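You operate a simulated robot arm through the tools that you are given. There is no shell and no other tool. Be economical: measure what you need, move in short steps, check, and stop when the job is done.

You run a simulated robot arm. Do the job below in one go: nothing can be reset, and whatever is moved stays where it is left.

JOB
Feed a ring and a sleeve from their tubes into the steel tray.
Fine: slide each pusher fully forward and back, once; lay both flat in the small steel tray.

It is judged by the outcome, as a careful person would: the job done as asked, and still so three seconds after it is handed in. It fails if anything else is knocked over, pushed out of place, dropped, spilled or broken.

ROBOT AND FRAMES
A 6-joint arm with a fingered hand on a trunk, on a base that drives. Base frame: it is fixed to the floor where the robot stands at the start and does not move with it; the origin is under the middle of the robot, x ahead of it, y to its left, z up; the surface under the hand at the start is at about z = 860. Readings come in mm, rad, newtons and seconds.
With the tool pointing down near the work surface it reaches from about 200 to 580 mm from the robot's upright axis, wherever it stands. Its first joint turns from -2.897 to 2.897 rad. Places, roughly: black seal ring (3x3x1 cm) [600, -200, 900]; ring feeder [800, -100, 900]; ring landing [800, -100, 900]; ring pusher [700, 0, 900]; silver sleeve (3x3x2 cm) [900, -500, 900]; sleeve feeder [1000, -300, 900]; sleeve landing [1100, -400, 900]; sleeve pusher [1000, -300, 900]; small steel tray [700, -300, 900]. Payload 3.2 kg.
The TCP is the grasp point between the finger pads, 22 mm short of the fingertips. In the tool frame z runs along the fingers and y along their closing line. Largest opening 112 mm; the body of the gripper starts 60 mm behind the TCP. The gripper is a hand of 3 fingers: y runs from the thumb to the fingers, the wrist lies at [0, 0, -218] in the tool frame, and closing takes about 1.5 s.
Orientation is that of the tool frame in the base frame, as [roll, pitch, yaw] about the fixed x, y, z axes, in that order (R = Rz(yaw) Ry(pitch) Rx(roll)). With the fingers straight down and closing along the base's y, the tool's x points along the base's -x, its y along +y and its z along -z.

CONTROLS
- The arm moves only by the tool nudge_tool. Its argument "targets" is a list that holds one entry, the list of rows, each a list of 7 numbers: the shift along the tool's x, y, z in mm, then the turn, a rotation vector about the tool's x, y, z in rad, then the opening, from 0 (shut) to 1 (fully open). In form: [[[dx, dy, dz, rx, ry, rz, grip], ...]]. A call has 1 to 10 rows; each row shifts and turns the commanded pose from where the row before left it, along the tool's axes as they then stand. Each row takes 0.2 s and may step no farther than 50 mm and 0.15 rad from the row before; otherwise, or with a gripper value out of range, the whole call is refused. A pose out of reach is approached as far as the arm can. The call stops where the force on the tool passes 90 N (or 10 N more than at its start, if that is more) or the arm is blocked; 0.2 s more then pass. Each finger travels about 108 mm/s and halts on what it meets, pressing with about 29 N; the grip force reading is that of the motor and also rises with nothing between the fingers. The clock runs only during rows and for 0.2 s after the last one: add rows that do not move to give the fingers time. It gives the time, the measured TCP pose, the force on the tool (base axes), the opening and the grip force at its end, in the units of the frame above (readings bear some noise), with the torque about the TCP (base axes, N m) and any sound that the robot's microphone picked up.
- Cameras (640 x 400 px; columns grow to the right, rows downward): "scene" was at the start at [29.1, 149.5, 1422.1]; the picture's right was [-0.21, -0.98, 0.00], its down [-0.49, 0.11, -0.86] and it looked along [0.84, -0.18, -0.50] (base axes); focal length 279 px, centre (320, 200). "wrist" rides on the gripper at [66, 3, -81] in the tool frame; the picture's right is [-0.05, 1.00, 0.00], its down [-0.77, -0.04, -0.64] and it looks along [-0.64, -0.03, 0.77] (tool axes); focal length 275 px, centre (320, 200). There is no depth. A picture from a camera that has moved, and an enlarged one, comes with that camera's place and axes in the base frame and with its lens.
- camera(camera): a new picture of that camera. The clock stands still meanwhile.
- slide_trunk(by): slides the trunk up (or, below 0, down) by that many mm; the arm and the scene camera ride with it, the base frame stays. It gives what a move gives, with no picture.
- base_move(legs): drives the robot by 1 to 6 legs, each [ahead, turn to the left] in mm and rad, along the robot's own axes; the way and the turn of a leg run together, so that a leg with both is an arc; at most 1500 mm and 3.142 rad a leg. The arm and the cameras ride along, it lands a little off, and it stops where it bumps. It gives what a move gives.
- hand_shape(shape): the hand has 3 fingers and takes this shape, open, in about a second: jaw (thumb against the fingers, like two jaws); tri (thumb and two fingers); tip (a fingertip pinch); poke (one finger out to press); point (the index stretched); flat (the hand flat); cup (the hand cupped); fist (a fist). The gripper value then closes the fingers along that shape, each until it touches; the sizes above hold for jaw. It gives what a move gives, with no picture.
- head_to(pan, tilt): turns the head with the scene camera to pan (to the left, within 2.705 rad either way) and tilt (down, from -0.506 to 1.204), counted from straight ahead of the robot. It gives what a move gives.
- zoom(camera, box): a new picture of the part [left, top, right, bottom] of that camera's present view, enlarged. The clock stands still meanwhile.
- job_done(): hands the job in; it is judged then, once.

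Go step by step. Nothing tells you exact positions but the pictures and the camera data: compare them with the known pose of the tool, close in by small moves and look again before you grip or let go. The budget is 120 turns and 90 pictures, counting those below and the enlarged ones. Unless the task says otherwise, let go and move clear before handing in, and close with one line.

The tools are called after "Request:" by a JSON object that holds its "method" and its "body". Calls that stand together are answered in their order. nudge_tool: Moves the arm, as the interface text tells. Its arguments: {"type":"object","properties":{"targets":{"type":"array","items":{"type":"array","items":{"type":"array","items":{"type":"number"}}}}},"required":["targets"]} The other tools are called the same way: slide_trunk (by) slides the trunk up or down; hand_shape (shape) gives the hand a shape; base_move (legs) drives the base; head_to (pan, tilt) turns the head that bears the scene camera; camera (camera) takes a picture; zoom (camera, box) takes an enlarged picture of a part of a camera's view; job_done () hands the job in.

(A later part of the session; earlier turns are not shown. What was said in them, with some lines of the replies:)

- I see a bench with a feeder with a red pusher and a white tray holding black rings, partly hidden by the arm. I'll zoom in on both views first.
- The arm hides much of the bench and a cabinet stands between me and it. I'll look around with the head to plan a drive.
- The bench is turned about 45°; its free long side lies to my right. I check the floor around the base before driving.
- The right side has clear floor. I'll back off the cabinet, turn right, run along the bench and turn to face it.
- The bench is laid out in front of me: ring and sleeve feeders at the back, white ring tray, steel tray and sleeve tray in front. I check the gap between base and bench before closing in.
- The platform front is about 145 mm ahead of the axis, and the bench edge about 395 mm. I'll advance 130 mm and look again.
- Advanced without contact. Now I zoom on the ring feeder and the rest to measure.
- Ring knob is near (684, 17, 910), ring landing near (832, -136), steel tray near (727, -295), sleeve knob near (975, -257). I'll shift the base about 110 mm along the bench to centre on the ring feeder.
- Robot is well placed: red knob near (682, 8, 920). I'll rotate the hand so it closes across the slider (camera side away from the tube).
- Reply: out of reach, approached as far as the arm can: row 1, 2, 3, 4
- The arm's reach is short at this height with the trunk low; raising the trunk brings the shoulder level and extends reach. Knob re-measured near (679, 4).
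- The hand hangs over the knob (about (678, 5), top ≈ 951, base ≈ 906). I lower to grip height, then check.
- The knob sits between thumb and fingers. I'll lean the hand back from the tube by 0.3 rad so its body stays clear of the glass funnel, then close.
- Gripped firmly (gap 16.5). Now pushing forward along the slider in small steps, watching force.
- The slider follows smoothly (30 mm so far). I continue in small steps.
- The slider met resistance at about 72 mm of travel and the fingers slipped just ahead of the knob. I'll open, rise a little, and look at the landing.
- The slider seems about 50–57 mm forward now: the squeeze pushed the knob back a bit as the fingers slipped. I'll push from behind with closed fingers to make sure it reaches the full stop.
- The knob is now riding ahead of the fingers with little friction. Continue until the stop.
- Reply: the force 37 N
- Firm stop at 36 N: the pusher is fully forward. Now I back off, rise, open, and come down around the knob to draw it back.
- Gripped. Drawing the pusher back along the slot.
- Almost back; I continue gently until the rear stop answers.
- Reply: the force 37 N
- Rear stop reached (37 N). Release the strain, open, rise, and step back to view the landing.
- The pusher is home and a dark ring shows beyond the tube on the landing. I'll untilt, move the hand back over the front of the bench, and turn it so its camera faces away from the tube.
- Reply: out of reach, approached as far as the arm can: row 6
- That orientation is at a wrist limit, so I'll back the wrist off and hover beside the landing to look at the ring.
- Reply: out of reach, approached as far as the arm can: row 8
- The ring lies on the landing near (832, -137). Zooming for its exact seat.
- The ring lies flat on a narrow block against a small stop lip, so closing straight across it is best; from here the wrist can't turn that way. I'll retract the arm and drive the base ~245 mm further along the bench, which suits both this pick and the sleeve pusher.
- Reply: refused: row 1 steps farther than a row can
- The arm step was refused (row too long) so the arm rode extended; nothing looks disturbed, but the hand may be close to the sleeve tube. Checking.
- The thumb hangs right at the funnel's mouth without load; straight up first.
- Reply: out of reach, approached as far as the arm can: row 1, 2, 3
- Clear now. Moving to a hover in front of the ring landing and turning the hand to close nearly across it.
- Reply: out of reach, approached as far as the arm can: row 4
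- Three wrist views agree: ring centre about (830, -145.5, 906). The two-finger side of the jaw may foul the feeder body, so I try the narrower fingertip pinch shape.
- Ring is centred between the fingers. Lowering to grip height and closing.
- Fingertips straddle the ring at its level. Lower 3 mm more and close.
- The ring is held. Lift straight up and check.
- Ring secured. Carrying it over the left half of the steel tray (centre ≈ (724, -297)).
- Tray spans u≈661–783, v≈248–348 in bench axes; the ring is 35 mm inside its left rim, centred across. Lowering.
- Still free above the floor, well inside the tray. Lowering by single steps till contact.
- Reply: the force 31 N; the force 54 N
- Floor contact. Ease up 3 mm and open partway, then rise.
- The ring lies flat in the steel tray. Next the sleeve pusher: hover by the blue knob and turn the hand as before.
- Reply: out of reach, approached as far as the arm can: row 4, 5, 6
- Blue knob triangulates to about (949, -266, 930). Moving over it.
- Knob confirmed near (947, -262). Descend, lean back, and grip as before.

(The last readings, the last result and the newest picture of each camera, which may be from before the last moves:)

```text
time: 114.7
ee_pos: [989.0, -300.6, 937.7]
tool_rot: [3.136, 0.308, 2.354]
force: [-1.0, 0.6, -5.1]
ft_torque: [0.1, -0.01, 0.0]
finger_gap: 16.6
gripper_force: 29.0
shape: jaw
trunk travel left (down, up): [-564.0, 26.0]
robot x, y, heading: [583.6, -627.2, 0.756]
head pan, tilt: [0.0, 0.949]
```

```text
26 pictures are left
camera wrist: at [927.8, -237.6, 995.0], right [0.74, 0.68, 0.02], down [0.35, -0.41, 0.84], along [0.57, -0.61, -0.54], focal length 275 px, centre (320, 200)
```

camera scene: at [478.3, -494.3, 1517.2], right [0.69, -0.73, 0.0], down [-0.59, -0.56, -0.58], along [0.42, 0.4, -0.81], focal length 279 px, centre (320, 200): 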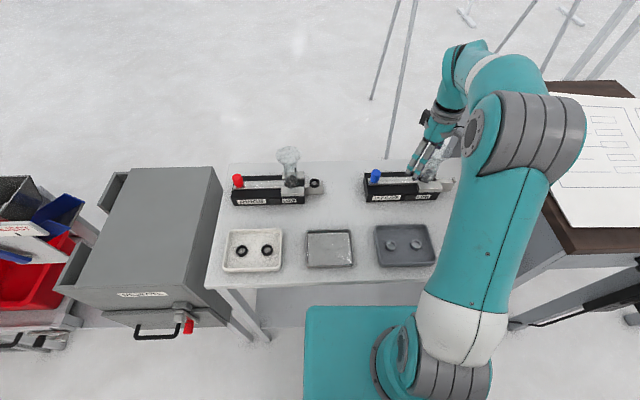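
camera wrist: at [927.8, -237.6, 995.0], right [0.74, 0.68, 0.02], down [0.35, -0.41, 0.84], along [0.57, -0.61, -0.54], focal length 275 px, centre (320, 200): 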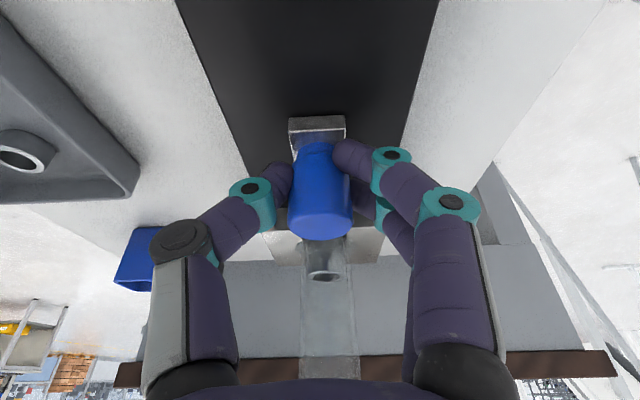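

60 mm travelled smoothly. Now small steps to the front stop.

Request:
{"method": "nudge_tool", "body": {"targets": [[[-3.8, 0, 1.3, 0, 0, 0, 0], [-2.9, 0, 1, 0, 0, 0, 0]]]}}

Request:
{"method": "nudge_tool", "body": {"targets": [[[-2, 0, 0.7, 0, 0, 0, 0], [-1, 0, 0.3, 0, 0, 0, 0]]]}}

Request:
{"method": "nudge_tool", "body": {"targets": [[[-1, 0, 0.3, 0, 0, 0, 0], [-1, 0, 0.3, 0, 0, 0, 0]]]}}

```text
time: 115.3
ee_pos: [993.0, -306.2, 937.1]
tool_rot: [3.134, 0.306, 2.357]
force: [1.8, 1.7, -2.7]
ft_torque: [0.16, -0.08, -0.03]
finger_gap: 16.4
gripper_force: 29.1
shape: jaw
trunk travel left (down, up): [-564.0, 26.0]
robot x, y, heading: [580.9, -624.7, 0.754]
head pan, tilt: [0.0, 0.949]
```

```text
time: 115.9
ee_pos: [995.2, -309.0, 937.6]
tool_rot: [3.134, 0.307, 2.355]
force: [2.2, 3.5, -0.5]
ft_torque: [0.19, -0.16, -0.01]
finger_gap: 16.5
gripper_force: 28.7
shape: jaw
trunk travel left (down, up): [-564.0, 26.0]
robot x, y, heading: [578.5, -625.6, 0.756]
head pan, tilt: [0.0, 0.949]
```

```text
time: 116.5
ee_pos: [993.8, -310.8, 937.9]
tool_rot: [3.134, 0.308, 2.355]
force: [-2.1, 12.3, 3.9]
ft_torque: [0.3, 0.02, 0.11]
finger_gap: 16.6
gripper_force: 29.2
shape: jaw
trunk travel left (down, up): [-564.0, 26.0]
robot x, y, heading: [577.2, -629.9, 0.757]
head pan, tilt: [0.0, 0.949]
```

Request:
{"method": "nudge_tool", "body": {"targets": [[[-1, 0.4, 0.3, 0, 0, 0, 0], [-1, 0.4, 0.3, 0, 0, 0, 0]]]}}

```text
time: 117.1
ee_pos: [995.4, -309.4, 935.8]
tool_rot: [3.137, 0.309, 2.354]
force: [-14.5, 17.5, 0.4]
ft_torque: [0.41, 0.15, 0.06]
finger_gap: 16.6
gripper_force: 28.8
shape: jaw
trunk travel left (down, up): [-564.0, 26.0]
robot x, y, heading: [582.3, -621.4, 0.754]
head pan, tilt: [0.0, 0.949]
```

Firm stop at about 72 mm (23 N, no more travel). Now drawing it back.

Request:
{"method": "nudge_tool", "body": {"targets": [[[5.7, 0, -1.8, 0, 0, 0, 0], [5.7, 0, -1.8, 0, 0, 0, 0], [5.7, 0, -1.8, 0, 0, 0, 0], [5.7, 0, -1.8, 0, 0, 0, 0], [5.7, 0, -1.8, 0, 0, 0, 0], [5.7, 0, -1.8, 0, 0, 0, 0]]]}}

Request:
{"method": "nudge_tool", "body": {"targets": [[[5.7, 0, -1.8, 0, 0, 0, 0], [5.7, 0, -1.8, 0, 0, 0, 0], [5.7, 0, -1.8, 0, 0, 0, 0], [5.7, 0, -1.8, 0, 0, 0, 0], [5.7, 0, -1.8, 0, 0, 0, 0]]]}}

Request:
{"method": "camera", "body": {"camera": "wrist"}}

```text
time: 118.5
ee_pos: [971.9, -285.5, 936.1]
tool_rot: [3.137, 0.308, 2.355]
force: [-3.1, -2.8, -4.9]
ft_torque: [0.07, 0.06, 0.02]
finger_gap: 16.3
gripper_force: 29.1
shape: jaw
trunk travel left (down, up): [-564.0, 26.0]
robot x, y, heading: [582.5, -625.4, 0.754]
head pan, tilt: [0.0, 0.949]
```

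```text
time: 119.7
ee_pos: [950.6, -264.4, 936.6]
tool_rot: [3.137, 0.307, 2.353]
force: [-5.0, -4.8, -5.8]
ft_torque: [0.05, 0.1, 0.0]
finger_gap: 16.0
gripper_force: 28.6
shape: jaw
trunk travel left (down, up): [-564.0, 26.0]
robot x, y, heading: [581.2, -627.3, 0.755]
head pan, tilt: [0.0, 0.949]
```

```text
25 pictures are left
camera wrist: at [889.9, -199.6, 995.0], right [0.74, 0.68, 0.02], down [0.36, -0.41, 0.84], along [0.57, -0.61, -0.54], focal length 275 px, centre (320, 200)
```

wrist: 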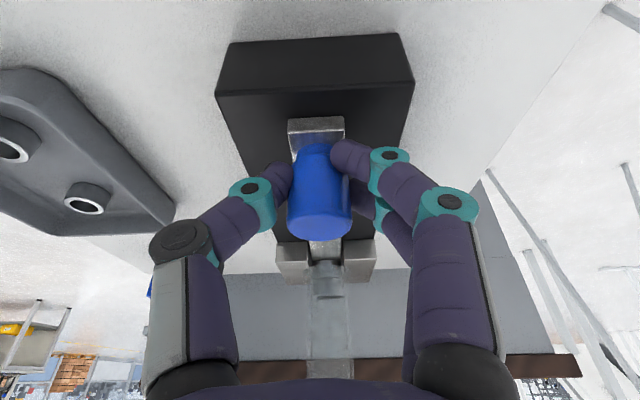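

Request:
{"method": "nudge_tool", "body": {"targets": [[[2.9, 0, -0.9, 0, 0, 0, 0], [2, 0, -0.6, 0, 0, 0, 0]]]}}

Request:
{"method": "nudge_tool", "body": {"targets": [[[1.5, 0, -0.5, 0, 0, 0, 0], [1.5, 0, -0.5, 0, 0, 0, 0]]]}}

Request:
{"method": "nudge_tool", "body": {"targets": [[[1, 0, -0.3, 0, 0, 0, 0], [1, 0, -0.3, 0, 0, 0, 0]]]}}

```text
time: 120.3
ee_pos: [948.3, -260.1, 937.4]
tool_rot: [3.136, 0.308, 2.355]
force: [-4.7, -4.5, -5.6]
ft_torque: [0.04, 0.12, 0.01]
finger_gap: 15.8
gripper_force: 29.5
shape: jaw
trunk travel left (down, up): [-564.0, 26.0]
robot x, y, heading: [583.1, -626.4, 0.757]
head pan, tilt: [0.0, 0.949]
```

```text
time: 120.9
ee_pos: [945.1, -259.3, 936.8]
tool_rot: [3.136, 0.307, 2.354]
force: [-4.1, -3.1, -5.1]
ft_torque: [0.02, 0.1, 0.02]
finger_gap: 15.8
gripper_force: 29.1
shape: jaw
trunk travel left (down, up): [-564.0, 26.0]
robot x, y, heading: [581.5, -629.7, 0.757]
head pan, tilt: [0.0, 0.949]
```

```text
time: 121.5
ee_pos: [945.5, -258.5, 936.4]
tool_rot: [3.134, 0.308, 2.353]
force: [0.2, -5.2, -2.0]
ft_torque: [0.0, -0.03, 0.04]
finger_gap: 15.8
gripper_force: 29.1
shape: jaw
trunk travel left (down, up): [-564.0, 26.0]
robot x, y, heading: [580.3, -628.1, 0.755]
head pan, tilt: [0.0, 0.949]
```

Request:
{"method": "nudge_tool", "body": {"targets": [[[1, 0, -0.3, 0, 0, 0, 0], [1, 0, -0.3, 0, 0, 0, 0]]]}}

```text
time: 122.1
ee_pos: [943.5, -257.9, 936.7]
tool_rot: [3.134, 0.306, 2.355]
force: [8.3, -12.1, -2.0]
ft_torque: [-0.05, -0.11, 0.03]
finger_gap: 15.2
gripper_force: 29.5
shape: jaw
trunk travel left (down, up): [-564.0, 26.0]
robot x, y, heading: [583.1, -626.3, 0.755]
head pan, tilt: [0.0, 0.949]
```

Rear stop reached. Release, rise, and look for the sleeve on its landing.

Request:
{"method": "nudge_tool", "body": {"targets": [[[-1.5, 0, 0.5, 0, 0, 0, 0], [0, 0, 0, 0, 0, 0, 0.5], [0, 0, 0, 0, 0, 0, 1], [0, 0, 0, 0, 0, 0, 1], [0, 0, 0, 0, 0, 0, 1], [0, 0, 0, 0, 0, 0, 1], [-9, 0, -28.5, 0, 0, 0, 1], [-9, 0, -28.5, 0, 0, 0, 1], [-5, 0, -16, 0, 0, 0, 1]]]}}

Request:
{"method": "camera", "body": {"camera": "wrist"}}

Request:
{"method": "camera", "body": {"camera": "scene"}}

```text
time: 124.1
ee_pos: [940.5, -257.3, 1014.1]
tool_rot: [3.136, 0.308, 2.353]
force: [0.4, 0.7, -0.6]
ft_torque: [0.0, -0.01, -0.02]
finger_gap: 111.7
gripper_force: 0.1
shape: jaw
trunk travel left (down, up): [-564.0, 26.0]
robot x, y, heading: [584.6, -623.7, 0.751]
head pan, tilt: [0.0, 0.949]
```

```text
24 pictures are left
camera wrist: at [881.4, -192.9, 1072.0], right [0.74, 0.68, 0.02], down [0.36, -0.41, 0.84], along [0.57, -0.61, -0.54], focal length 275 px, centre (320, 200)
```

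wrist: 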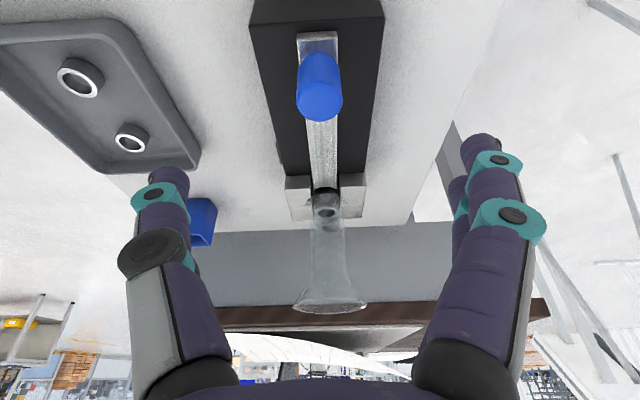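

```text
23 pictures are left
camera scene: at [478.1, -494.3, 1517.2], right [0.69, -0.73, 0.0], down [-0.59, -0.56, -0.58], along [0.42, 0.4, -0.81], focal length 279 px, centre (320, 200)
```

scene: 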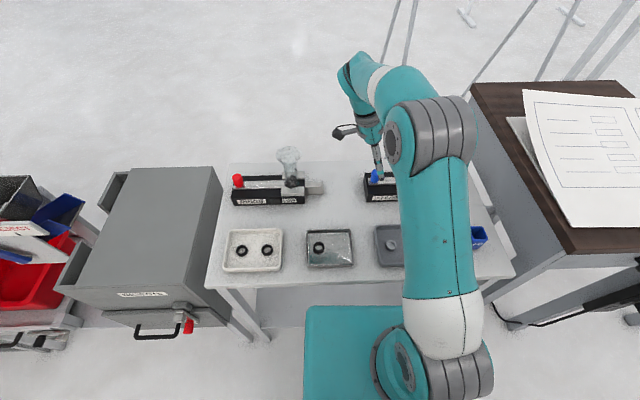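

Ring rests in the steel tray; both pushers are home. The sleeve should be near (1099, -413). I'll retract and untilt the hand, then shift the base ~155 mm further along.

Request:
{"method": "nudge_tool", "body": {"targets": [[[0, 0, 0, 0, 0.15, 0, 1], [0, 0, 0, 0, 0.155, 0, 1], [0, -45, 0, 0, 0, 0, 1], [0, -45, -10, 0, 0, 0, 1], [0, -45, -15, 0, 0, 0, 1], [0, -45, -15, 0, 0, 0, 1]]]}}

Request:
{"method": "nudge_tool", "body": {"targets": [[[0, 0, 0, 0, 0, -0.15, 1], [0, 0, 0, 0, 0, -0.15, 1], [0, 0, 0, 0, 0, -0.15, 1], [0, 0, 0, 0, 0, -0.15, 1], [0, 0, 0, 0, 0, -0.15, 1], [0, 0, 0, 0, 0, -0.15, 1], [0, 0, 0, 0, 0, -0.15, 1], [0, 0, 0, 0, 0, -0.15, 1], [0, 0, 0, 0, 0, -0.15, 1], [0, 0, 0, 0, 0, -0.15, 1]]]}}

```text
refused: row 2 steps farther than a row can; nothing moved
```

```text
time: 126.3
ee_pos: [943.8, -256.8, 1014.6]
tool_rot: [-2.835, 0.027, -2.421]
force: [0.5, -0.4, -0.2]
ft_torque: [0.01, 0.01, 0.0]
finger_gap: 112.1
gripper_force: 0.0
shape: jaw
trunk travel left (down, up): [-564.0, 26.0]
robot x, y, heading: [581.8, -627.4, 0.756]
head pan, tilt: [0.0, 0.949]
```

The tilt row was too large, so only the turn happened, harmlessly in place. I untilt with smaller rows and retract.

Request:
{"method": "nudge_tool", "body": {"targets": [[[0, 0, 0, -0.1017, 0.0072, 0, 1], [0, 0, 0, -0.1017, 0.0072, 0, 1], [0, 0, 0, -0.1017, 0.0072, 0, 1], [45, -3, 0, 0, 0, 0, 1], [45, -3, -10, 0, 0, 0, 1], [45, -3, -15, 0, 0, 0, 1], [35, -3, -15, 0, 0, 0, 1]]]}}

```text
time: 127.9
ee_pos: [822.8, -377.2, 1052.8]
tool_rot: [-3.141, 0.006, -2.427]
force: [0.8, -1.3, 0.8]
ft_torque: [0.02, 0.0, -0.01]
finger_gap: 111.8
gripper_force: 0.0
shape: jaw
trunk travel left (down, up): [-564.0, 26.0]
robot x, y, heading: [581.2, -626.5, 0.759]
head pan, tilt: [0.0, 0.949]
```

Retracted and level. Now shift the base.

Request:
{"method": "base_move", "body": {"legs": [[-150, 0], [0, -1.57], [160, 0], [0, 1.6], [160, 0]]}}

Request:
{"method": "camera", "body": {"camera": "scene"}}

```text
time: 139.0
ee_pos: [926.0, -470.2, 1051.8]
tool_rot: [-3.14, 0.005, -2.383]
force: [0.0, -0.6, 0.1]
ft_torque: [0.01, 0.02, 0.01]
finger_gap: 111.9
gripper_force: 0.0
shape: jaw
trunk travel left (down, up): [-564.0, 26.0]
robot x, y, heading: [696.3, -732.2, 0.801]
head pan, tilt: [0.0, 0.949]
```

```text
22 pictures are left
camera scene: at [586.2, -603.8, 1517.2], right [0.72, -0.7, 0.0], down [-0.57, -0.58, -0.58], along [0.41, 0.42, -0.81], focal length 279 px, centre (320, 200)
```

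scene: 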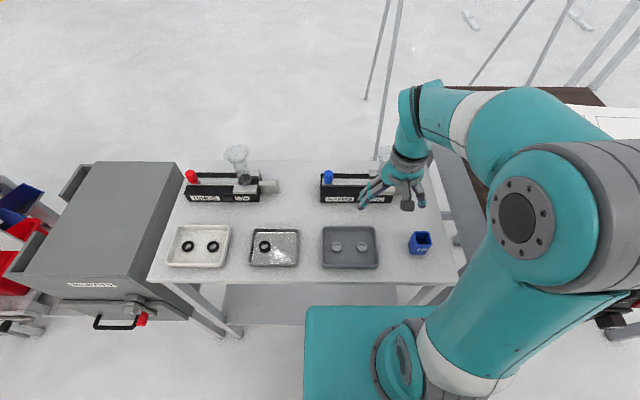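

Base at u≈1010, well placed. Move to a hover in front of the sleeve landing and turn the hand.

Request:
{"method": "nudge_tool", "body": {"targets": [[[-34.7, -23.7, 0, 0, 0, 0, 1], [-34.7, -23.7, 0, 0, 0, 0, 1], [-34.7, -23.7, 10, 0, 0, 0, 1], [0, 0, 0, 0, 0, -0.15, 1], [0, 0, 0, 0, 0, -0.15, 1], [0, 0, 0, 0, 0, -0.15, 1], [0, 0, 0, 0, 0, -0.15, 1], [0, 0, 0, 0, 0, -0.15, 1], [0, 0, 0, 0, 0, -0.15, 1], [0, 0, 0, 0, 0, -0.12, 1]]]}}

Request:
{"method": "camera", "body": {"camera": "wrist"}}

```text
time: 141.2
ee_pos: [1038.1, -441.8, 1034.2]
tool_rot: [-3.132, -0.002, -1.367]
force: [0.1, 0.0, 0.0]
ft_torque: [-0.04, -0.01, 0.04]
finger_gap: 112.0
gripper_force: 0.0
shape: jaw
out of reach, approached as far as the arm can: row 10
trunk travel left (down, up): [-564.0, 26.0]
robot x, y, heading: [694.2, -734.2, 0.802]
head pan, tilt: [0.0, 0.949]
```

```text
21 pictures are left
camera wrist: at [1047.1, -508.9, 1116.5], right [-0.99, -0.16, -0.01], down [-0.13, 0.76, 0.63], along [-0.09, 0.63, -0.77], focal length 275 px, centre (320, 200)
```

wrist: 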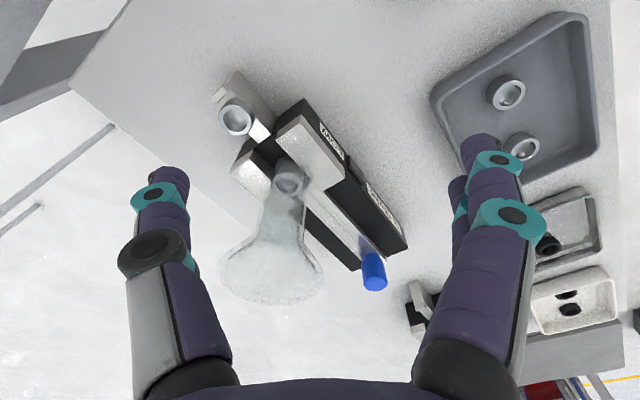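

The sleeve stands on its landing at about (1098, -414.5), top ≈ 921. As with the ring I need the hand aligned across the landing to clear the funnel, so I'll retract and drive ~225 mm further along.

Request:
{"method": "nudge_tool", "body": {"targets": [[[17.5, 32.2, -7, 0, 0, 0, 1], [17.5, 32.2, -7, 0, 0, 0, 1], [17.5, 32.2, -7, 0, 0, 0, 1]]]}}

Request:
{"method": "head_to", "body": {"pan": -1.0, "tilt": 0.9}}

Request:
{"method": "camera", "body": {"camera": "scene"}}

```text
time: 142.0
ee_pos: [954.1, -515.3, 1054.1]
tool_rot: [-3.133, 0.001, -1.364]
force: [0.0, 0.4, 0.0]
ft_torque: [0.03, -0.01, 0.0]
finger_gap: 112.1
gripper_force: 0.1
shape: jaw
trunk travel left (down, up): [-564.0, 26.0]
robot x, y, heading: [694.4, -730.6, 0.804]
head pan, tilt: [0.0, 0.949]
```

```text
time: 143.3
ee_pos: [955.7, -513.6, 1054.8]
tool_rot: [-3.137, 0.0, -1.362]
force: [-0.6, -0.1, 0.3]
ft_torque: [-0.02, 0.04, 0.01]
finger_gap: 111.9
gripper_force: 0.1
shape: jaw
trunk travel left (down, up): [-564.0, 26.0]
robot x, y, heading: [694.1, -732.9, 0.8]
head pan, tilt: [-1.0, 0.901]
```

```text
20 pictures are left
camera scene: at [608.8, -671.7, 1520.8], right [-0.2, -0.98, 0.0], down [-0.77, 0.15, -0.62], along [0.61, -0.12, -0.78], focal length 279 px, centre (320, 200)
```

scene: 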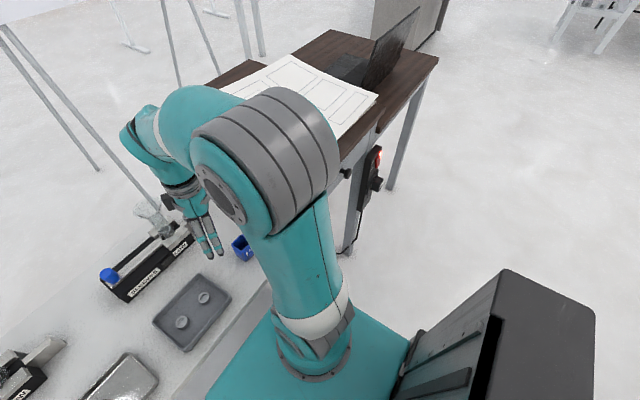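

The floor ahead is clear (desk front lies beyond v≈240). Driving.

Request:
{"method": "base_move", "body": {"legs": [[-160, 0], [0, -1.59], [225, 0], [0, 1.57], [155, 0]]}}

Request:
{"method": "camera", "body": {"camera": "wrist"}}

```text
time: 154.6
ee_pos: [1112.5, -678.2, 1053.0]
tool_rot: [-3.137, 0.0, -1.369]
force: [-0.9, -0.2, 0.4]
ft_torque: [0.0, 0.0, 0.0]
finger_gap: 112.0
gripper_force: 0.0
shape: jaw
trunk travel left (down, up): [-564.0, 26.0]
robot x, y, heading: [850.7, -893.9, 0.795]
head pan, tilt: [-1.0, 0.901]
```

```text
19 pictures are left
camera wrist: at [1122.9, -743.5, 1135.2], right [-0.99, -0.16, -0.01], down [-0.12, 0.76, 0.64], along [-0.1, 0.63, -0.77], focal length 275 px, centre (320, 200)
```

wrist: 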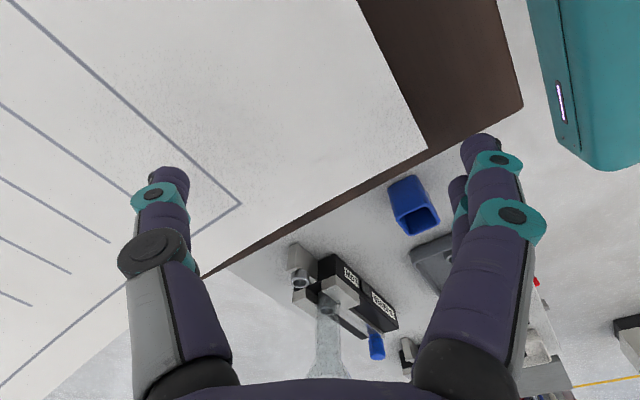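

Request:
{"method": "nudge_tool", "body": {"targets": [[[-45.7, 7.9, 0, 0, 0, 0, 1], [-45.7, 7.9, 0, 0, 0, 0, 1], [-45.7, 7.9, 0, 0, 0, 0, 1], [-45.7, 7.9, 0, 0, 0, 0, 1], [0, 0, 0, 0, 0, -0.15, 1], [0, 0, 0, 0, 0, -0.15, 1], [0, 0, 0, 0, 0, -0.15, 1]]]}}

Request:
{"method": "camera", "body": {"camera": "wrist"}}

```text
time: 156.2
ee_pos: [1045.9, -505.7, 1054.4]
tool_rot: [-3.135, -0.002, -0.916]
force: [-0.8, 0.1, 0.7]
ft_torque: [-0.04, 0.03, 0.01]
finger_gap: 112.0
gripper_force: 0.1
shape: jaw
trunk travel left (down, up): [-564.0, 26.0]
robot x, y, heading: [851.9, -898.1, 0.794]
head pan, tilt: [-1.0, 0.901]
```

```text
18 pictures are left
camera wrist: at [1082.5, -560.1, 1135.6], right [-0.82, -0.57, -0.01], down [-0.44, 0.63, 0.64], along [-0.36, 0.52, -0.77], focal length 275 px, centre (320, 200)
```

wrist: 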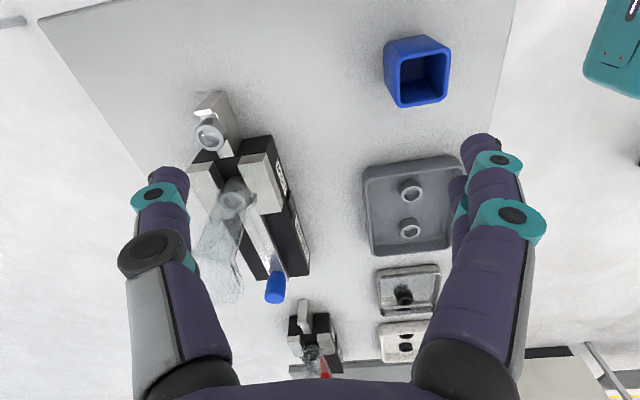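

Request:
{"method": "nudge_tool", "body": {"targets": [[[-9.6, -24.4, 23, 0, 0, 0, 1], [-9.6, -24.4, 23, 0, 0, 0, 1], [-9.6, -24.4, 23, 0, 0, 0, 1], [-5, -20, 23, 0, 0, 0, 1]]]}}

Request:
{"method": "camera", "body": {"camera": "wrist"}}

```text
time: 157.2
ee_pos: [1100.7, -421.1, 962.1]
tool_rot: [-3.131, -0.004, -0.923]
force: [0.1, -1.0, -0.3]
ft_torque: [0.01, 0.01, 0.03]
finger_gap: 111.8
gripper_force: 0.1
shape: jaw
trunk travel left (down, up): [-564.0, 26.0]
robot x, y, heading: [852.8, -895.4, 0.794]
head pan, tilt: [-1.0, 0.901]
```

```text
17 pictures are left
camera wrist: at [1135.4, -476.3, 1043.8], right [-0.82, -0.57, -0.01], down [-0.44, 0.63, 0.63], along [-0.35, 0.53, -0.77], focal length 275 px, centre (320, 200)
```

wrist: 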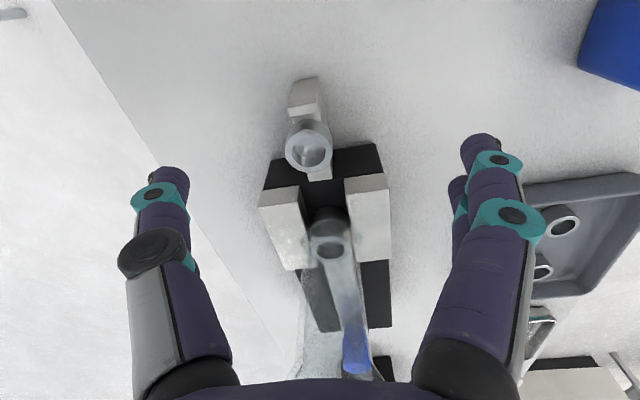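

Sleeve at about (1101.5, -415). Centre, lower, and partly close to check alignment.

Request:
{"method": "nudge_tool", "body": {"targets": [[[-4.3, -4.3, 0, 0, 0, 0, 1], [0, 0, 13, 0, 0, 0, 1], [0, 0, 13, 0, 0, 0, 1], [0, 0, 9, 0, 0, 0, 0.6], [0, 0, 0, 0, 0, 0, 0.5], [0, 0, 0, 0, 0, 0, 0.5], [0, 0, 0, 0, 0, 0, 0.5]]]}}

Request:
{"method": "camera", "body": {"camera": "wrist"}}

```text
time: 158.8
ee_pos: [1100.2, -416.4, 927.6]
tool_rot: [-3.134, -0.001, -0.917]
force: [-0.7, 0.6, -0.4]
ft_torque: [0.01, -0.01, -0.01]
finger_gap: 56.5
gripper_force: 0.1
shape: jaw
trunk travel left (down, up): [-564.0, 26.0]
robot x, y, heading: [850.7, -895.6, 0.794]
head pan, tilt: [-1.0, 0.901]
```

```text
16 pictures are left
camera wrist: at [1137.0, -470.9, 1009.5], right [-0.82, -0.57, -0.01], down [-0.44, 0.63, 0.64], along [-0.36, 0.53, -0.77], focal length 275 px, centre (320, 200)
```

wrist: 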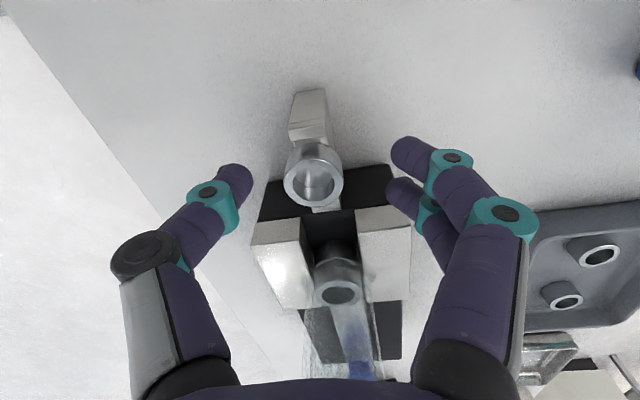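

Well centred. Closing on the sleeve.

Request:
{"method": "nudge_tool", "body": {"targets": [[[0, 0, 3, 0, 0, 0, 0.4], [0, 0, 0, 0, 0, 0, 0.25], [0, 0, 0, 0, 0, 0, 0.1], [0, 0, 0, 0, 0, 0, 0], [0, 0, 0, 0, 0, 0, 0], [0, 0, 0, 0, 0, 0, 0]]]}}

Request:
{"method": "nudge_tool", "body": {"targets": [[[0, 0, -6, 0, 0, 0, 0], [0, 0, -10, 0, 0, 0, 0], [8, 10, -14, 0, 0, 0, 0]]]}}

Request:
{"method": "camera", "body": {"camera": "wrist"}}

```text
time: 160.2
ee_pos: [1100.0, -415.3, 925.7]
tool_rot: [-3.137, -0.001, -0.917]
force: [-0.9, 0.1, -0.5]
ft_torque: [0.0, 0.02, -0.03]
finger_gap: 15.9
gripper_force: 29.1
shape: jaw
trunk travel left (down, up): [-564.0, 26.0]
robot x, y, heading: [856.8, -893.9, 0.796]
head pan, tilt: [-1.0, 0.901]
```

```text
time: 161.0
ee_pos: [1096.8, -427.1, 956.2]
tool_rot: [-3.134, 0.0, -0.919]
force: [0.4, -0.7, 0.1]
ft_torque: [-0.02, -0.02, 0.02]
finger_gap: 15.9
gripper_force: 29.7
shape: jaw
trunk travel left (down, up): [-564.0, 26.0]
robot x, y, heading: [852.6, -895.6, 0.797]
head pan, tilt: [-1.0, 0.901]
```

```text
15 pictures are left
camera wrist: at [1133.1, -482.3, 1037.0], right [-0.82, -0.57, -0.01], down [-0.44, 0.63, 0.64], along [-0.36, 0.53, -0.77], focal length 275 px, centre (320, 200)
```

wrist: 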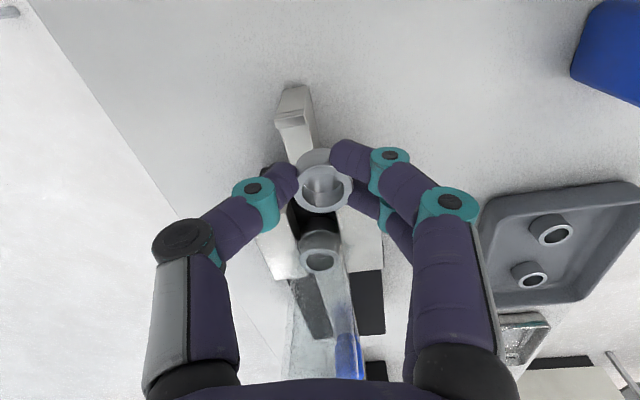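

Sleeve held upright. Raising and drawing the arm in before driving back.

Request:
{"method": "nudge_tool", "body": {"targets": [[[7.6, 22.2, -23.5, 0, 0, 0, 0], [7.6, 22.2, -23.5, 0, 0, 0, 0], [7.6, 22.2, -23.5, 0, 0, 0, 0], [7.6, 22.2, -23.5, 0, 0, 0, 0], [20.5, 41, 0, 0, 0, 0, 0], [20.5, 41, 0, 0, 0, 0, 0]]]}}

```text
time: 162.4
ee_pos: [1003.5, -590.4, 1048.1]
tool_rot: [-3.135, -0.001, -0.919]
force: [1.0, 0.3, 0.0]
ft_torque: [0.04, 0.04, 0.0]
finger_gap: 16.2
gripper_force: 29.0
shape: jaw
trunk travel left (down, up): [-564.0, 26.0]
robot x, y, heading: [850.8, -893.9, 0.791]
head pan, tilt: [-1.0, 0.901]
```

Request:
{"method": "base_move", "body": {"legs": [[-160, 0], [0, 1.57], [365, 0], [0, -1.58], [150, 0]]}}

Request:
{"method": "head_to", "body": {"pan": 0.0, "tilt": 0.95}}

Request:
{"method": "camera", "body": {"camera": "scene"}}

Request:
{"method": "camera", "body": {"camera": "wrist"}}

```text
time: 174.5
ee_pos: [719.3, -352.7, 1048.1]
tool_rot: [-3.137, -0.001, -0.888]
force: [0.1, 0.3, -1.1]
ft_torque: [0.04, 0.0, 0.0]
finger_gap: 15.6
gripper_force: 28.9
shape: jaw
trunk travel left (down, up): [-564.0, 26.0]
robot x, y, heading: [577.9, -659.7, 0.828]
head pan, tilt: [-1.0, 0.901]
```

```text
time: 175.7
ee_pos: [719.7, -353.1, 1047.4]
tool_rot: [-3.134, -0.002, -0.888]
force: [0.1, 0.1, -1.2]
ft_torque: [0.0, 0.02, 0.0]
finger_gap: 15.6
gripper_force: 28.9
shape: jaw
trunk travel left (down, up): [-564.0, 26.0]
robot x, y, heading: [573.2, -661.2, 0.824]
head pan, tilt: [0.0, 0.949]
```

```text
14 pictures are left
camera scene: at [462.4, -536.9, 1517.2], right [0.73, -0.68, 0.0], down [-0.55, -0.6, -0.58], along [0.4, 0.43, -0.81], focal length 279 px, centre (320, 200)
```

scene: 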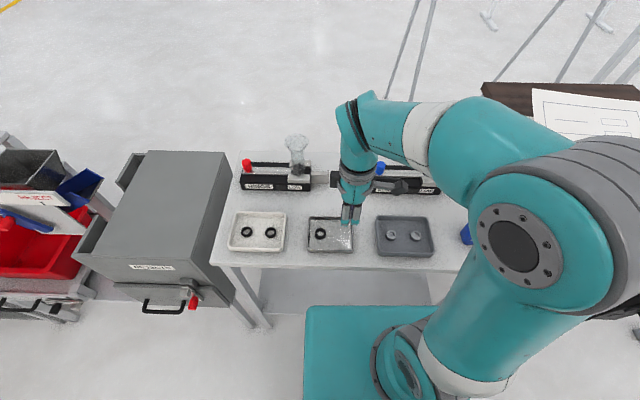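

```text
13 pictures are left
camera wrist: at [756.8, -407.2, 1129.8], right [-0.81, -0.59, -0.01], down [-0.46, 0.62, 0.64], along [-0.37, 0.51, -0.77], focal length 275 px, centre (320, 200)
```

wrist: 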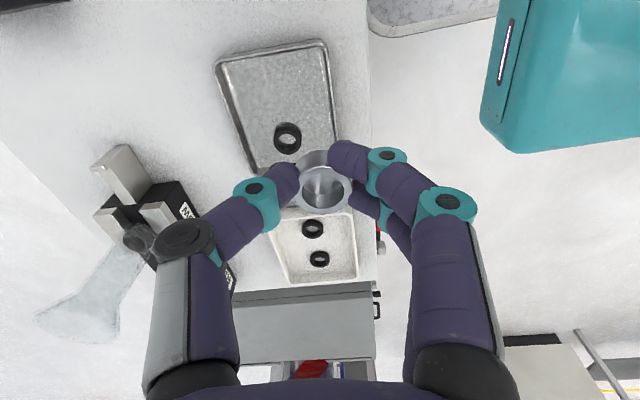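

Back at the tray; ring at (708, -281). I take the sleeve to (741, -317), the right half of the tray, and lower.

Request:
{"method": "nudge_tool", "body": {"targets": [[[-14.3, -39.4, 0, 0, 0, 0, 0], [0, 0, 40, 0, 0, 0, 0], [0, 0, 40, 0, 0, 0, 0], [0, 0, 35, 0, 0, 0, 0], [0, 0, 20, 0, 0, 0, 0]]]}}

Request:
{"method": "camera", "body": {"camera": "wrist"}}

```text
time: 176.9
ee_pos: [740.6, -317.9, 911.9]
tool_rot: [-3.137, -0.001, -0.89]
force: [-0.6, 0.6, -0.8]
ft_torque: [-0.04, -0.02, 0.0]
finger_gap: 15.2
gripper_force: 29.1
shape: jaw
trunk travel left (down, up): [-564.0, 26.0]
robot x, y, heading: [577.0, -660.8, 0.825]
head pan, tilt: [0.0, 0.949]
```

```text
12 pictures are left
camera wrist: at [778.6, -371.4, 992.6], right [-0.81, -0.59, -0.01], down [-0.46, 0.62, 0.64], along [-0.37, 0.51, -0.77], focal length 275 px, centre (320, 200)
```

wrist: 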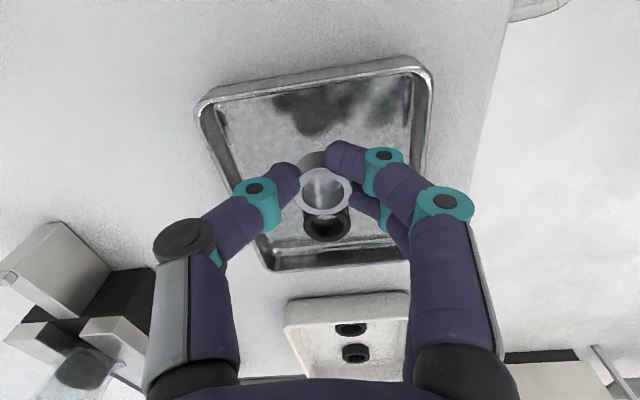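

Both parts have room; shifting 5 mm from the far wall, then lowering to contact.

Request:
{"method": "nudge_tool", "body": {"targets": [[[-5, 0.5, 0, 0, 0, 0, 0], [0, 0, 9, 0, 0, 0, 0], [0, 0, 6, 0, 0, 0, 0]]]}}

Request:
{"method": "nudge_tool", "body": {"targets": [[[0, 0, 2, 0, 0, 0, 0]]]}}

Request:
{"method": "nudge_tool", "body": {"targets": [[[0, 0, 1.5, 0, 0, 0, 0]]]}}

Request:
{"method": "nudge_tool", "body": {"targets": [[[0, 0, 1.5, 0, 0, 0, 0]]]}}

```text
time: 177.7
ee_pos: [737.1, -313.6, 897.8]
tool_rot: [-3.136, -0.001, -0.888]
force: [-0.1, 0.7, 0.4]
ft_torque: [-0.01, 0.0, -0.03]
finger_gap: 15.1
gripper_force: 29.3
shape: jaw
trunk travel left (down, up): [-564.0, 26.0]
robot x, y, heading: [571.5, -661.6, 0.82]
head pan, tilt: [0.0, 0.949]
```

```text
time: 178.1
ee_pos: [737.2, -314.2, 895.6]
tool_rot: [-3.137, 0.001, -0.888]
force: [-0.9, 0.0, -0.1]
ft_torque: [0.01, -0.04, 0.01]
finger_gap: 15.3
gripper_force: 28.7
shape: jaw
trunk travel left (down, up): [-564.0, 26.0]
robot x, y, heading: [575.1, -664.2, 0.816]
head pan, tilt: [0.0, 0.949]
```

```text
time: 178.5
ee_pos: [737.9, -314.4, 895.4]
tool_rot: [-3.136, 0.001, -0.89]
force: [-0.3, -0.3, 0.2]
ft_torque: [0.0, 0.01, -0.03]
finger_gap: 15.2
gripper_force: 29.0
shape: jaw
trunk travel left (down, up): [-564.0, 26.0]
robot x, y, heading: [578.2, -663.5, 0.823]
head pan, tilt: [0.0, 0.949]
```

```text
time: 178.9
ee_pos: [737.8, -313.8, 894.4]
tool_rot: [-3.137, 0.0, -0.889]
force: [-0.7, -1.1, -0.3]
ft_torque: [0.0, 0.0, 0.0]
finger_gap: 15.0
gripper_force: 29.5
shape: jaw
trunk travel left (down, up): [-564.0, 26.0]
robot x, y, heading: [578.0, -662.3, 0.821]
head pan, tilt: [0.0, 0.949]
```

Request:
{"method": "nudge_tool", "body": {"targets": [[[0, 0, 1.5, 0, 0, 0, 0]]]}}

Request:
{"method": "nudge_tool", "body": {"targets": [[[0, 0, 1.5, 0, 0, 0, 0]]]}}

Request:
{"method": "nudge_tool", "body": {"targets": [[[0, 0, 1, 0, 0, 0, 0]]]}}

```text
time: 179.3
ee_pos: [737.4, -313.6, 891.8]
tool_rot: [-3.135, 0.0, -0.886]
force: [-1.3, 0.6, 0.3]
ft_torque: [0.01, 0.02, 0.0]
finger_gap: 15.4
gripper_force: 28.8
shape: jaw
trunk travel left (down, up): [-564.0, 26.0]
robot x, y, heading: [575.5, -658.8, 0.827]
head pan, tilt: [0.0, 0.949]
```

```text
time: 179.7
ee_pos: [737.9, -314.8, 890.1]
tool_rot: [-3.135, 0.001, -0.889]
force: [-0.4, 0.0, 0.2]
ft_torque: [-0.03, -0.02, 0.04]
finger_gap: 15.3
gripper_force: 28.8
shape: jaw
trunk travel left (down, up): [-564.0, 26.0]
robot x, y, heading: [570.4, -661.3, 0.824]
head pan, tilt: [0.0, 0.949]
```

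```text
time: 180.1
ee_pos: [737.4, -313.7, 890.8]
tool_rot: [-3.133, 0.001, -0.887]
force: [-0.2, 0.4, -1.3]
ft_torque: [0.01, -0.02, -0.02]
finger_gap: 15.2
gripper_force: 29.1
shape: jaw
trunk travel left (down, up): [-564.0, 26.0]
robot x, y, heading: [575.5, -658.5, 0.824]
head pan, tilt: [0.0, 0.949]
```

Request:
{"method": "nudge_tool", "body": {"targets": [[[0, 0, 1.2, 0, 0, 0, 0]]]}}

Request:
{"method": "nudge_tool", "body": {"targets": [[[0, 0, 1.2, 0, 0, 0, 0]]]}}

```text
time: 180.5
ee_pos: [737.4, -313.7, 888.8]
tool_rot: [-3.134, 0.001, -0.89]
force: [1.3, 0.0, 0.0]
ft_torque: [-0.05, 0.0, 0.01]
finger_gap: 15.4
gripper_force: 29.4
shape: jaw
trunk travel left (down, up): [-564.0, 26.0]
robot x, y, heading: [575.4, -660.5, 0.823]
head pan, tilt: [0.0, 0.949]
```

```text
time: 180.9
ee_pos: [738.0, -313.4, 887.4]
tool_rot: [-3.134, 0.0, -0.89]
force: [-0.5, 0.4, 7.4]
ft_torque: [-0.05, 0.08, 0.04]
finger_gap: 15.1
gripper_force: 29.0
shape: jaw
trunk travel left (down, up): [-564.0, 26.0]
robot x, y, heading: [574.9, -658.8, 0.824]
head pan, tilt: [0.0, 0.949]
```

Contact. Release gently and rise.

Request:
{"method": "nudge_tool", "body": {"targets": [[[0, 0, 0, 0, 0, 0, 0.25], [0, 0, 0, 0, 0, 0, 0.4], [0, 0, 0, 0, 0, 0, 0.45], [0, 0, 0, 0, 0, 0, 0.45], [0, 0, -20, 0, 0, 0, 0.45], [0, 0, -40, 0, 0, 0, 0.5], [0, 0, -45, 0, 0, 0, 1]]]}}

Request:
{"method": "camera", "body": {"camera": "wrist"}}

```text
time: 182.5
ee_pos: [737.0, -315.0, 990.2]
tool_rot: [-3.133, 0.0, -0.89]
force: [-0.3, 0.4, 0.3]
ft_torque: [-0.02, 0.05, -0.03]
finger_gap: 111.9
gripper_force: 0.1
shape: jaw
trunk travel left (down, up): [-564.0, 26.0]
robot x, y, heading: [576.6, -662.7, 0.824]
head pan, tilt: [0.0, 0.949]
```

```text
11 pictures are left
camera wrist: at [775.3, -368.7, 1072.0], right [-0.81, -0.59, -0.01], down [-0.46, 0.62, 0.64], along [-0.37, 0.51, -0.77], focal length 275 px, centre (320, 200)
```

wrist: 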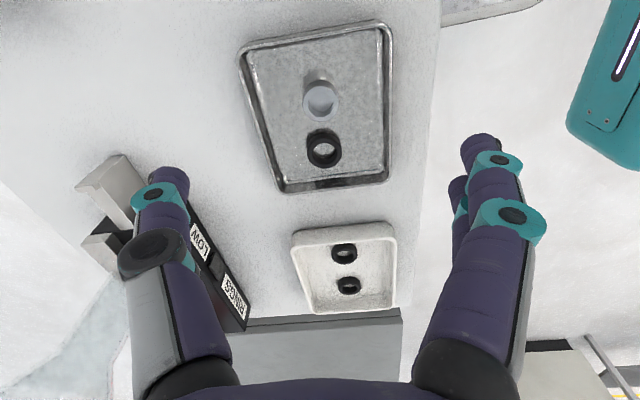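

Both parts rest flat in the steel tray. I draw the arm clear and check the whole bench.

Request:
{"method": "nudge_tool", "body": {"targets": [[[0, 0, -40, 0, 0, 0, 1], [25, 35, -10, 0, 0, 0, 1], [25, 35, 0, 0, 0, 0, 1]]]}}

Request:
{"method": "camera", "body": {"camera": "scene"}}

Request:
{"method": "zoom", "body": {"camera": "scene", "box": [220, 120, 460, 270]}}

```text
time: 183.3
ee_pos: [712.7, -398.5, 1041.7]
tool_rot: [-3.135, -0.001, -0.888]
force: [0.0, 0.3, 0.0]
ft_torque: [0.0, -0.01, -0.01]
finger_gap: 111.9
gripper_force: 0.0
shape: jaw
trunk travel left (down, up): [-564.0, 26.0]
robot x, y, heading: [575.0, -664.1, 0.826]
head pan, tilt: [0.0, 0.949]
```

```text
10 pictures are left
camera scene: at [462.1, -537.6, 1517.2], right [0.73, -0.68, 0.0], down [-0.55, -0.6, -0.58], along [0.4, 0.43, -0.81], focal length 279 px, centre (320, 200)
```

scene: 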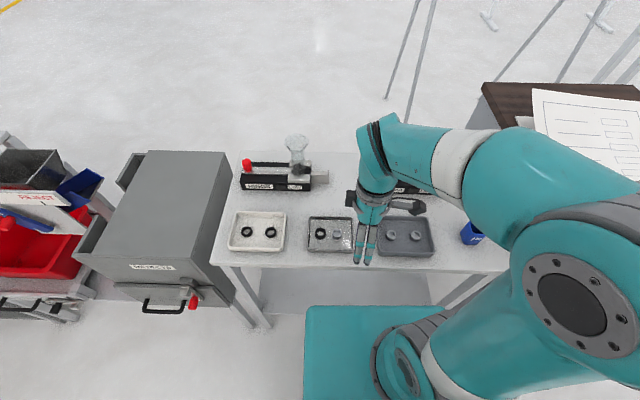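

```text
2.67 times, centred on (340, 195) of scene
camera zoom: at [462.1, -537.6, 1517.2], right [0.73, -0.68, 0.0], down [-0.55, -0.6, -0.58], along [0.4, 0.43, -0.81], focal length 743 px, centre (267, 213)
```

zoom: 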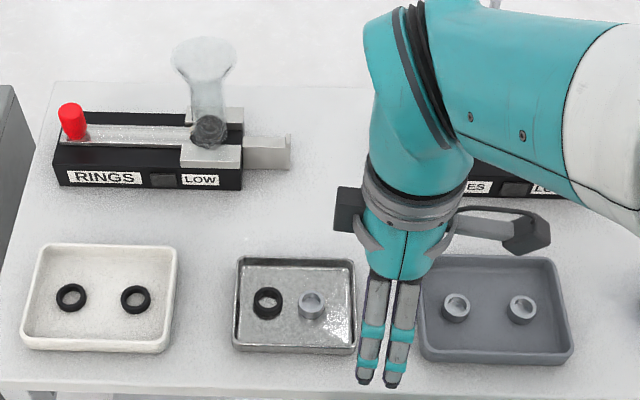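

Ring and sleeve both rest flat in the steel tray, both pushers are back home, and nothing else has moved. I'm handing in.

Request:
{"method": "job_done", "body": {}}

```text
The job is handed in.
```

I fed one ring and one sleeve from their tubes, and both are lying flat in the small steel tray. Each pusher went to its front stop once and back home. On the ring stroke my fingers slipped off near the end and the pusher slid back about 15–20 mm, so I pushed it to the stop again before drawing it back.
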